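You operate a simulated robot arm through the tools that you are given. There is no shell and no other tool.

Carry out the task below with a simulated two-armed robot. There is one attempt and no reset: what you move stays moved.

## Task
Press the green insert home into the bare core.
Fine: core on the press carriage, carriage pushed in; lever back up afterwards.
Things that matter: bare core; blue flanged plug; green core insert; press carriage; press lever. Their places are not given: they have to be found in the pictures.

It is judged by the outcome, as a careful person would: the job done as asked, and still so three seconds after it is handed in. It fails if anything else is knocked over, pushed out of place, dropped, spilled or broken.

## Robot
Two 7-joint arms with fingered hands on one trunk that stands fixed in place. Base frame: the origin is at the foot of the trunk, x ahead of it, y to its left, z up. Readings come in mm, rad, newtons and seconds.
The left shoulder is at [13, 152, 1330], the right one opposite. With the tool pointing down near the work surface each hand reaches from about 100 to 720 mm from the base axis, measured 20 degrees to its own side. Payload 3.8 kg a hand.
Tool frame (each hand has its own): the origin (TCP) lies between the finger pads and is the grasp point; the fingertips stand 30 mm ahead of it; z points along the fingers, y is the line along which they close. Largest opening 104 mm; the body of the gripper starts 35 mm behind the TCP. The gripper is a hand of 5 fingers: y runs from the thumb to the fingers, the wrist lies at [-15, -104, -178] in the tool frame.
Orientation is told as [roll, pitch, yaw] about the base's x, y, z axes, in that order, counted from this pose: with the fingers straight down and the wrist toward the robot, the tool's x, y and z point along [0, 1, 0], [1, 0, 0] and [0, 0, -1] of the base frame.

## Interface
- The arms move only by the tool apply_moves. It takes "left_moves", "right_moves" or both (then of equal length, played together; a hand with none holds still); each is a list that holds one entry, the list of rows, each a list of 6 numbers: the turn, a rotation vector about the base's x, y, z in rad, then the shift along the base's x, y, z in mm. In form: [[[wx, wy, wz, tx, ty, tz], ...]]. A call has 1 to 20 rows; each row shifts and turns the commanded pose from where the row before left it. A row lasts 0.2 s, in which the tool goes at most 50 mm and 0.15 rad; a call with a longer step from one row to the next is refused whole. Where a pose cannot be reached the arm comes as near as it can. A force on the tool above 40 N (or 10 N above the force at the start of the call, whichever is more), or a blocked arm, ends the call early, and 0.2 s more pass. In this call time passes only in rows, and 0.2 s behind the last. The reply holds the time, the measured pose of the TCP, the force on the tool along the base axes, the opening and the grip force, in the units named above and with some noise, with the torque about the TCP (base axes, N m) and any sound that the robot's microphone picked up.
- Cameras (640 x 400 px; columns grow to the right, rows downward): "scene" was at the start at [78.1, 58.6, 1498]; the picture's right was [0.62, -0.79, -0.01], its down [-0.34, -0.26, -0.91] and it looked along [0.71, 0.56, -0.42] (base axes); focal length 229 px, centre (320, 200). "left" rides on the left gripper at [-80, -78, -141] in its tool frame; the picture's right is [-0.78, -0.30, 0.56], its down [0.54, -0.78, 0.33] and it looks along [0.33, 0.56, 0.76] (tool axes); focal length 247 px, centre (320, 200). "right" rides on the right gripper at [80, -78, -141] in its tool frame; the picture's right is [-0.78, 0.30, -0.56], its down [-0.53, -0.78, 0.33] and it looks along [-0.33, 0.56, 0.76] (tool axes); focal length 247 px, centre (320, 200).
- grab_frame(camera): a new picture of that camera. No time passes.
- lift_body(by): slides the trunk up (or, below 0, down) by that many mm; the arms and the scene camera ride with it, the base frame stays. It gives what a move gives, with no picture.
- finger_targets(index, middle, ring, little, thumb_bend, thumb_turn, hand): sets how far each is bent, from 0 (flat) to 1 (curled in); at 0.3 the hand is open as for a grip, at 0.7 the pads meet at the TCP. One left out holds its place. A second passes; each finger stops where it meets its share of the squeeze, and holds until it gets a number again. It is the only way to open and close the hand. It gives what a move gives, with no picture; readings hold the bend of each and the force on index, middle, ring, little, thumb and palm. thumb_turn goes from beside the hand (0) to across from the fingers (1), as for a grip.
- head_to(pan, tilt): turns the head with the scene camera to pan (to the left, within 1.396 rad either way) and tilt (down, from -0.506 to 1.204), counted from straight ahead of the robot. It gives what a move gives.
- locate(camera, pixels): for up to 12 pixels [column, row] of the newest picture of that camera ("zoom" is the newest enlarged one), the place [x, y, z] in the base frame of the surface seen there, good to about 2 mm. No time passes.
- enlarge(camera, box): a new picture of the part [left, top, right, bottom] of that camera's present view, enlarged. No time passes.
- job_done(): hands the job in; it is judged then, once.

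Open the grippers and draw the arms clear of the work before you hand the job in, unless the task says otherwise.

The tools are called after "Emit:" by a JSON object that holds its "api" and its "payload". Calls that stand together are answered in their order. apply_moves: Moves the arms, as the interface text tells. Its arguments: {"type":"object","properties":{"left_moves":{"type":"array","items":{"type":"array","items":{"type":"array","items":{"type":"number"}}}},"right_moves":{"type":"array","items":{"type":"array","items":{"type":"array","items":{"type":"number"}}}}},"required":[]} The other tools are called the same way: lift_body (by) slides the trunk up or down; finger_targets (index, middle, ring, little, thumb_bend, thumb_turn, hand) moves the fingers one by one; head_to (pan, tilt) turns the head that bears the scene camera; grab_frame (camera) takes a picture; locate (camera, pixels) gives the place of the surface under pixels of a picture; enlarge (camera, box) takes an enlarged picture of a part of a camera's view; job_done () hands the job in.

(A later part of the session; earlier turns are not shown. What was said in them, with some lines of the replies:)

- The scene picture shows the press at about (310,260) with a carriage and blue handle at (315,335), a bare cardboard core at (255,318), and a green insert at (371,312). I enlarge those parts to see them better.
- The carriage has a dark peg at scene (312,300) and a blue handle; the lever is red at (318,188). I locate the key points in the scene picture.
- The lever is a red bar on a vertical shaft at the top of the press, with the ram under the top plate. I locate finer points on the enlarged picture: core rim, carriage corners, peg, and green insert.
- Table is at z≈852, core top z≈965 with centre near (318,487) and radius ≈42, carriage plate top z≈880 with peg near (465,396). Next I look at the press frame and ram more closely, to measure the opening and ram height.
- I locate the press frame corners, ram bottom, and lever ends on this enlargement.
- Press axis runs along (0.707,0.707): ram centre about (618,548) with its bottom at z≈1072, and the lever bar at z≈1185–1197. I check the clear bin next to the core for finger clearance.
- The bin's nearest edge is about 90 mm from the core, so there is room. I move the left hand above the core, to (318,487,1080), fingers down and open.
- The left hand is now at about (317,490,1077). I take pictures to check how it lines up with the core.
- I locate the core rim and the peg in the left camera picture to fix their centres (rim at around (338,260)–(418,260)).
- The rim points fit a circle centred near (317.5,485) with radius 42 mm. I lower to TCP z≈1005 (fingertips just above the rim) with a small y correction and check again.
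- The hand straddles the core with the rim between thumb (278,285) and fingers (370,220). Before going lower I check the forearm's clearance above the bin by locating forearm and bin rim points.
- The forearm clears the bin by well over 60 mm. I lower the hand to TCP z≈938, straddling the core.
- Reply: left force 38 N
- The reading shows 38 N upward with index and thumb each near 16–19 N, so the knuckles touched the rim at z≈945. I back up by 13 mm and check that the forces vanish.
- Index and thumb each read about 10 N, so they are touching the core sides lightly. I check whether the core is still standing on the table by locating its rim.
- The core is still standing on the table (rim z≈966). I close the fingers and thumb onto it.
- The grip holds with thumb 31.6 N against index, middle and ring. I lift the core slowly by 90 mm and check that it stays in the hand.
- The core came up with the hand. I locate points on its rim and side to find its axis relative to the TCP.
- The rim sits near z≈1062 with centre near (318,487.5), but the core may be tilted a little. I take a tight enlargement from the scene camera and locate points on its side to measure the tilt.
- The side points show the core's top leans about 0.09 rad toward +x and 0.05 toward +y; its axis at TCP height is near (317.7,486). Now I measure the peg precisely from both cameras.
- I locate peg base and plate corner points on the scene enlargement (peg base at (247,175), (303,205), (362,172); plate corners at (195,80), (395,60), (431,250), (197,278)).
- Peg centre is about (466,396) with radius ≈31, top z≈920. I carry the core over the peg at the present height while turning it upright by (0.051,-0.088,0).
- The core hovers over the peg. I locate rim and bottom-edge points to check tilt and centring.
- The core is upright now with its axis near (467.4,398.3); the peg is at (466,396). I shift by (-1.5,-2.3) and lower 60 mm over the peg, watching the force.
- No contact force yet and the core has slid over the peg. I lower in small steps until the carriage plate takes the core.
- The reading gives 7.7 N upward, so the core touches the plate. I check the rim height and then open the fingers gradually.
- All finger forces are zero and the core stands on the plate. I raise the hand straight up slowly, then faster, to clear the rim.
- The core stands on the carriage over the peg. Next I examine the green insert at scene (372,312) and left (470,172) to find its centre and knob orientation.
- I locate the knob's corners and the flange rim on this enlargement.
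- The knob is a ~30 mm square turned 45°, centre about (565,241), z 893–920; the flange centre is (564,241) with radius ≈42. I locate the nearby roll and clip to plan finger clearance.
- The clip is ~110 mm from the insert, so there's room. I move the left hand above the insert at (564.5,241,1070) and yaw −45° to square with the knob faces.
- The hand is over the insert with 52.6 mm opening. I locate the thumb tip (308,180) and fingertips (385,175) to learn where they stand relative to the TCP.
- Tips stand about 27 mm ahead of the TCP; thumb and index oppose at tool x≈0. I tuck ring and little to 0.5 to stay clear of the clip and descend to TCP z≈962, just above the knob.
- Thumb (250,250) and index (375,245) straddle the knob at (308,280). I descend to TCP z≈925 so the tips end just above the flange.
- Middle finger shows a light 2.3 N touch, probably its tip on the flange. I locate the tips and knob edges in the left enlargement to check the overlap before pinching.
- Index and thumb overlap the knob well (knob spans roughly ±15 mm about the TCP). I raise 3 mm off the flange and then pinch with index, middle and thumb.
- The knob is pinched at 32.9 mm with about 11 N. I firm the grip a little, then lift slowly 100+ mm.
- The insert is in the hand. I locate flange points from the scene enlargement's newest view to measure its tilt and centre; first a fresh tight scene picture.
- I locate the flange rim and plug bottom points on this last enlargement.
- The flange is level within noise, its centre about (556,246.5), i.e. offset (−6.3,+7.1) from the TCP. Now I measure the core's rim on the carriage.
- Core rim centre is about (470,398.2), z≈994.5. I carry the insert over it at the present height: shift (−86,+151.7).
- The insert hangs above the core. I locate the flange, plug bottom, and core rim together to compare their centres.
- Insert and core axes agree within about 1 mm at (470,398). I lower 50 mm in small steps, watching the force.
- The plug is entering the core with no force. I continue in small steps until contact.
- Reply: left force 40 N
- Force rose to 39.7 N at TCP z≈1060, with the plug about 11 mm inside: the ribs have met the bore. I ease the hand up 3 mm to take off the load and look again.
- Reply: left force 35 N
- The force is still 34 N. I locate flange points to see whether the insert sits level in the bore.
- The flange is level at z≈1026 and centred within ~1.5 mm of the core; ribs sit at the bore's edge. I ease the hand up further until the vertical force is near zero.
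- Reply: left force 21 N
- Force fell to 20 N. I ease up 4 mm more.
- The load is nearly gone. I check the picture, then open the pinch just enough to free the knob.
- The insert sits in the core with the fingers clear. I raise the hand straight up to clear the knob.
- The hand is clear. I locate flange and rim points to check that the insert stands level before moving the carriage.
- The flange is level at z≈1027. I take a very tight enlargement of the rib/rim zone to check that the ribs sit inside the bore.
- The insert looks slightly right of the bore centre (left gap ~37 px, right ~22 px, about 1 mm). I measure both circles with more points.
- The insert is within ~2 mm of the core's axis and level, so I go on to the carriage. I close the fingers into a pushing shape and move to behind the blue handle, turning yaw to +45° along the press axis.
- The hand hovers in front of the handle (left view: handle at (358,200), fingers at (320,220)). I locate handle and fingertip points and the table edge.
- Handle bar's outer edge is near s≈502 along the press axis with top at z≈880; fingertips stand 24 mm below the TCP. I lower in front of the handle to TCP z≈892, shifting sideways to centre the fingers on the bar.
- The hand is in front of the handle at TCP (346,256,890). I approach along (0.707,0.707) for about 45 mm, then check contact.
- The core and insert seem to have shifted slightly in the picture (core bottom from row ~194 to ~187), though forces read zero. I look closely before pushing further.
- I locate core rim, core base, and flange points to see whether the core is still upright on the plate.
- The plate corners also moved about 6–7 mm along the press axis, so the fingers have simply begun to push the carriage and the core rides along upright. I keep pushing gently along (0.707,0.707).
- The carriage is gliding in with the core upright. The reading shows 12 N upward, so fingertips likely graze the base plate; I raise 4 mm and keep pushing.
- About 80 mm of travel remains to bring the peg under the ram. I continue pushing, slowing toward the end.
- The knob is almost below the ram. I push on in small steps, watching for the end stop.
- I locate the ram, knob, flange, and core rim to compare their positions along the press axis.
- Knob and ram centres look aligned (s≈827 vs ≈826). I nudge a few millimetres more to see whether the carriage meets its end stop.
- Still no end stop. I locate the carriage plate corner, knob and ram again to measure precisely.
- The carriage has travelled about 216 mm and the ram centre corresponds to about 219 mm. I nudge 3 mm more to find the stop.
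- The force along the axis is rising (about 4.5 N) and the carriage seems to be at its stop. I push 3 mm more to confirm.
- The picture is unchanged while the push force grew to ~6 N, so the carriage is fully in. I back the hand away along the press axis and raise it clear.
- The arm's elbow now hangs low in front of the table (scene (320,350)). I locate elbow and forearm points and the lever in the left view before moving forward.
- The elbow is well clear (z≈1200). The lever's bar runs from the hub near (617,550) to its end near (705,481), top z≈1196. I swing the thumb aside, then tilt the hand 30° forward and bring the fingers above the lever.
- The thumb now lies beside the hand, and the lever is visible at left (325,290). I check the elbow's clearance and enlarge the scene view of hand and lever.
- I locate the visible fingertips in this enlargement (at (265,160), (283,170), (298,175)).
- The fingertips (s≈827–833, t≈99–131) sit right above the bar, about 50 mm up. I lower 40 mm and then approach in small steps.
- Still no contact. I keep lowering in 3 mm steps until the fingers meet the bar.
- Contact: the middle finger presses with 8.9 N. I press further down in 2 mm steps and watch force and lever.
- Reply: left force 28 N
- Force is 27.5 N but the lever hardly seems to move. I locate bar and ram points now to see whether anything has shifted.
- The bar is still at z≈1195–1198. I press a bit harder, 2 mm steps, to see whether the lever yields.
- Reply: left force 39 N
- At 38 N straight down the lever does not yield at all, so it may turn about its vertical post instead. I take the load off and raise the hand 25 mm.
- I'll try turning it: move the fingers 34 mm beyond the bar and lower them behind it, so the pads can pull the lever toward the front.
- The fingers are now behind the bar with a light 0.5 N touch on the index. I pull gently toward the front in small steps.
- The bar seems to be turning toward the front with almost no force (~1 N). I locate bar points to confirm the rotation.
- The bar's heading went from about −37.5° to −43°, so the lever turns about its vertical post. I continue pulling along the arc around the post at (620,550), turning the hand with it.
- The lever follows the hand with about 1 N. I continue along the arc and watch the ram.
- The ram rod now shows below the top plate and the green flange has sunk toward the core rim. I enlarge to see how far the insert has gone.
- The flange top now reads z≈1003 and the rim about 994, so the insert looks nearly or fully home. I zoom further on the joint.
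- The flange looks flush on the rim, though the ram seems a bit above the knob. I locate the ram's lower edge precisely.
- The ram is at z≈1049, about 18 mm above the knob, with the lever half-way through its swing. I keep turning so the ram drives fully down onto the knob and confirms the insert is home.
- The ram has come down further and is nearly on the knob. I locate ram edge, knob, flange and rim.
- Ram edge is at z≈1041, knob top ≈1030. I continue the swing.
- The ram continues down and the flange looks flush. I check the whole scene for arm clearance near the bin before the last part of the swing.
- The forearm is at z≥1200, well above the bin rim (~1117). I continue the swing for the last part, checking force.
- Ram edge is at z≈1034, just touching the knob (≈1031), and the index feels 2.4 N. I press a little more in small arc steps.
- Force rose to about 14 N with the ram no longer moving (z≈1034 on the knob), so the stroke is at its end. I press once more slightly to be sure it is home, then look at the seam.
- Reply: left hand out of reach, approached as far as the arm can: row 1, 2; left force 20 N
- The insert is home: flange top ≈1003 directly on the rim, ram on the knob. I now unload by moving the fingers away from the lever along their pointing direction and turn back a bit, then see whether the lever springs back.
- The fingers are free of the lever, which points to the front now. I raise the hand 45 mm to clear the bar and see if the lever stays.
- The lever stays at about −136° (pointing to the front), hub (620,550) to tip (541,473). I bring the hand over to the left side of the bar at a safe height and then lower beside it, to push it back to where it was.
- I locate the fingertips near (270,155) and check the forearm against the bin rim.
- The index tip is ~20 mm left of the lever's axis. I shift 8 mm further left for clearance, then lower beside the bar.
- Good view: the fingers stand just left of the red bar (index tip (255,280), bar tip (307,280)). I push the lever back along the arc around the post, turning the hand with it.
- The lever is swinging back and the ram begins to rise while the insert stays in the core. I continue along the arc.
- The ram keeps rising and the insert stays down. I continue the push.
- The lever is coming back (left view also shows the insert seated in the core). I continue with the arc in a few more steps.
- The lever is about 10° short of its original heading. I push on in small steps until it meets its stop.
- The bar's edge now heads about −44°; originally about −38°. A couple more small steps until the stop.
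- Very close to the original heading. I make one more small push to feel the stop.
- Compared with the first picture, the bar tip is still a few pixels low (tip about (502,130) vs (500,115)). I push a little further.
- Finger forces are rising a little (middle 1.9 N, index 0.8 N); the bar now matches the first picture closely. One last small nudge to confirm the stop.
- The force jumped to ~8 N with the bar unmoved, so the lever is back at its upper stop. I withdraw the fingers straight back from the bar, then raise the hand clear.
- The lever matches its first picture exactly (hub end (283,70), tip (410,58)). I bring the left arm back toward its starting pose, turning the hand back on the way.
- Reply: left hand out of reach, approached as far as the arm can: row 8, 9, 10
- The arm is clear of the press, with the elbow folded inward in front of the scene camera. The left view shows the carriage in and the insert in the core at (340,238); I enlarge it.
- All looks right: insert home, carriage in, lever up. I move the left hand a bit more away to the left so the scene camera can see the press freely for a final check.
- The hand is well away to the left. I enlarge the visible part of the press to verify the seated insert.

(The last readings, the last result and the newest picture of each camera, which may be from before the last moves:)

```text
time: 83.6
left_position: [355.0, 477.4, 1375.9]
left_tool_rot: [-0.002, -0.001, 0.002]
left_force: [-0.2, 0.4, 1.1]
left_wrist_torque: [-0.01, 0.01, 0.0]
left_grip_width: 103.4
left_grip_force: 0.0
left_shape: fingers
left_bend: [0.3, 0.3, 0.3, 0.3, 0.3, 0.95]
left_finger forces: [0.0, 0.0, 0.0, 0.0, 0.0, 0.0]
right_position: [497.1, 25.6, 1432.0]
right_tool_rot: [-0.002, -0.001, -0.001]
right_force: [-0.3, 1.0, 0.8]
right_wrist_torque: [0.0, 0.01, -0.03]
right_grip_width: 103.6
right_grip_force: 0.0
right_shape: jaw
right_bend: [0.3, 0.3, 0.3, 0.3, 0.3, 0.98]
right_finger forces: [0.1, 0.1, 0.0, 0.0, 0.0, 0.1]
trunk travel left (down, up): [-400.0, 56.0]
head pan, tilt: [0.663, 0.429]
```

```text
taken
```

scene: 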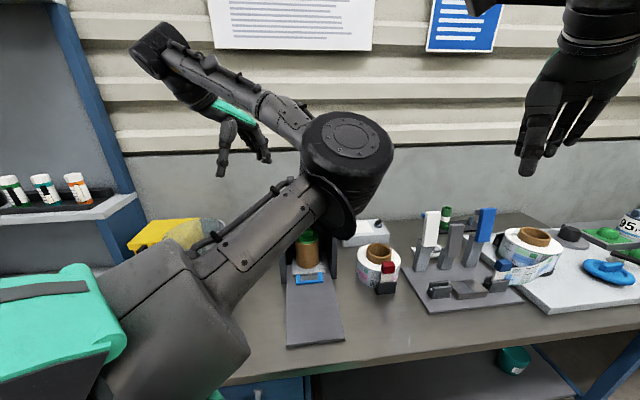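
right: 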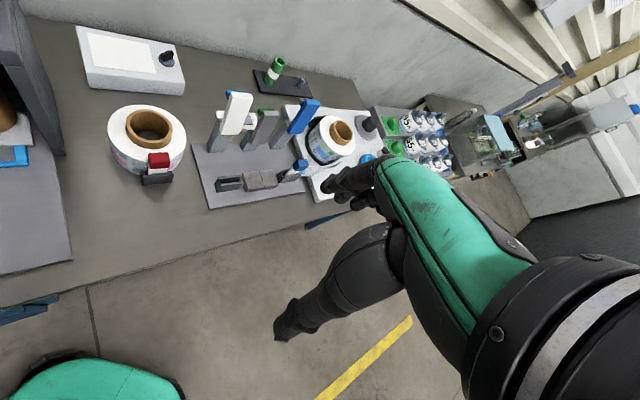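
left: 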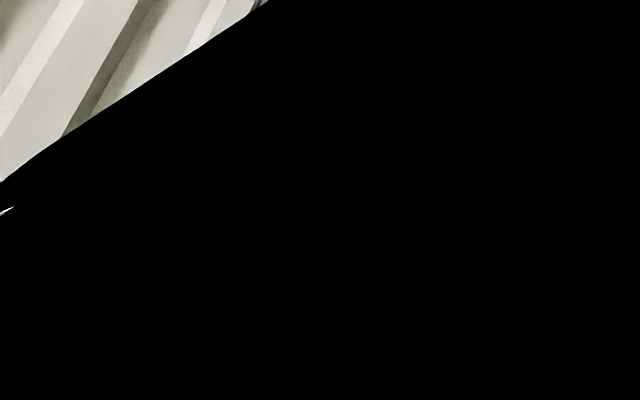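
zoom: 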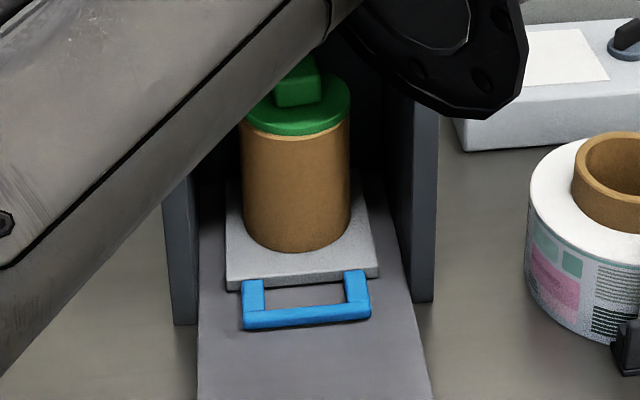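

The flange sits flush on the core, carriage in. I check heights once more by locating the flange top, knob top and the rim.

Emit:
{"api": "locate", "payload": {"camera": "zoom", "pixels": [[280, 118], [330, 110], [265, 112], [300, 75], [300, 138], [340, 128], [255, 132], [300, 200], [300, 262], [250, 320]]}}

Emit:
{"api": "enlarge", "payload": {"camera": "scene", "box": [295, 222, 325, 250]}}

```text
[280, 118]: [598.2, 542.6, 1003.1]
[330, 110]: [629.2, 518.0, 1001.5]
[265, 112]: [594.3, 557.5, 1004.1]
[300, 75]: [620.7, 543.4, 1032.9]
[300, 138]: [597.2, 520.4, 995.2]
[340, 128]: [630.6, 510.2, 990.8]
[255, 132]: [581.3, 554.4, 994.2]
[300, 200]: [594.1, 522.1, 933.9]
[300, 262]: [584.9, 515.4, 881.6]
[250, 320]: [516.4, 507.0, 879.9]
```

```text
14.29 times, centred on (310, 236) of scene
```

zoom: 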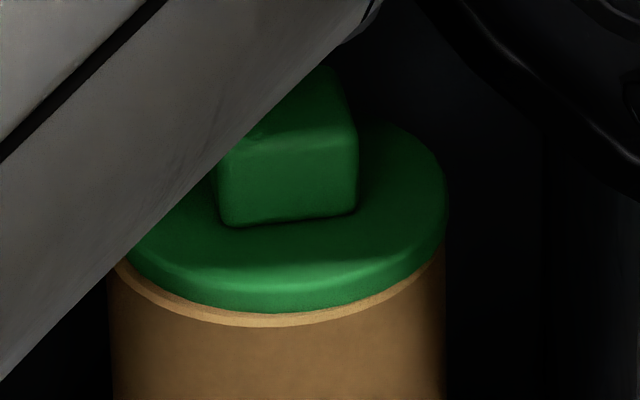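

The flange is flush on the rim (flange top ≈1003, rim ≈995, core base on the plate at ≈881), the carriage is in, the lever is back at its starting place, and both hands are open and clear. I hand the job in.

Emit:
{"api": "job_done", "payload": {}}

```text
The job is handed in.
```

The green insert is pressed home in the bare core, and I've handed the job in.

- **Insert:** the flange sits level and flush on the core's rim. It measures about 8 mm above the rim with no gap visible, which matches my estimate of the flange thickness.
- **Core and carriage:** the core stands on the carriage over its peg. The carriage is pushed in as far as its stop.
- **Lever:** it turns about its vertical post rather than pushing down. Before I found that, I pressed straight down on it with up to about 38 N. It didn't move and showed no change afterwards. I then swung it fully to the front and back to its upper stop, where it matches the first picture.
- **Surroundings:** nothing else in the pictures looked moved or knocked over. Both hands are open and clear of the press.

When I first lowered the left hand onto the core, the knuckles bumped its rim at about 38 N. The core stayed upright, and I backed off before gripping it.
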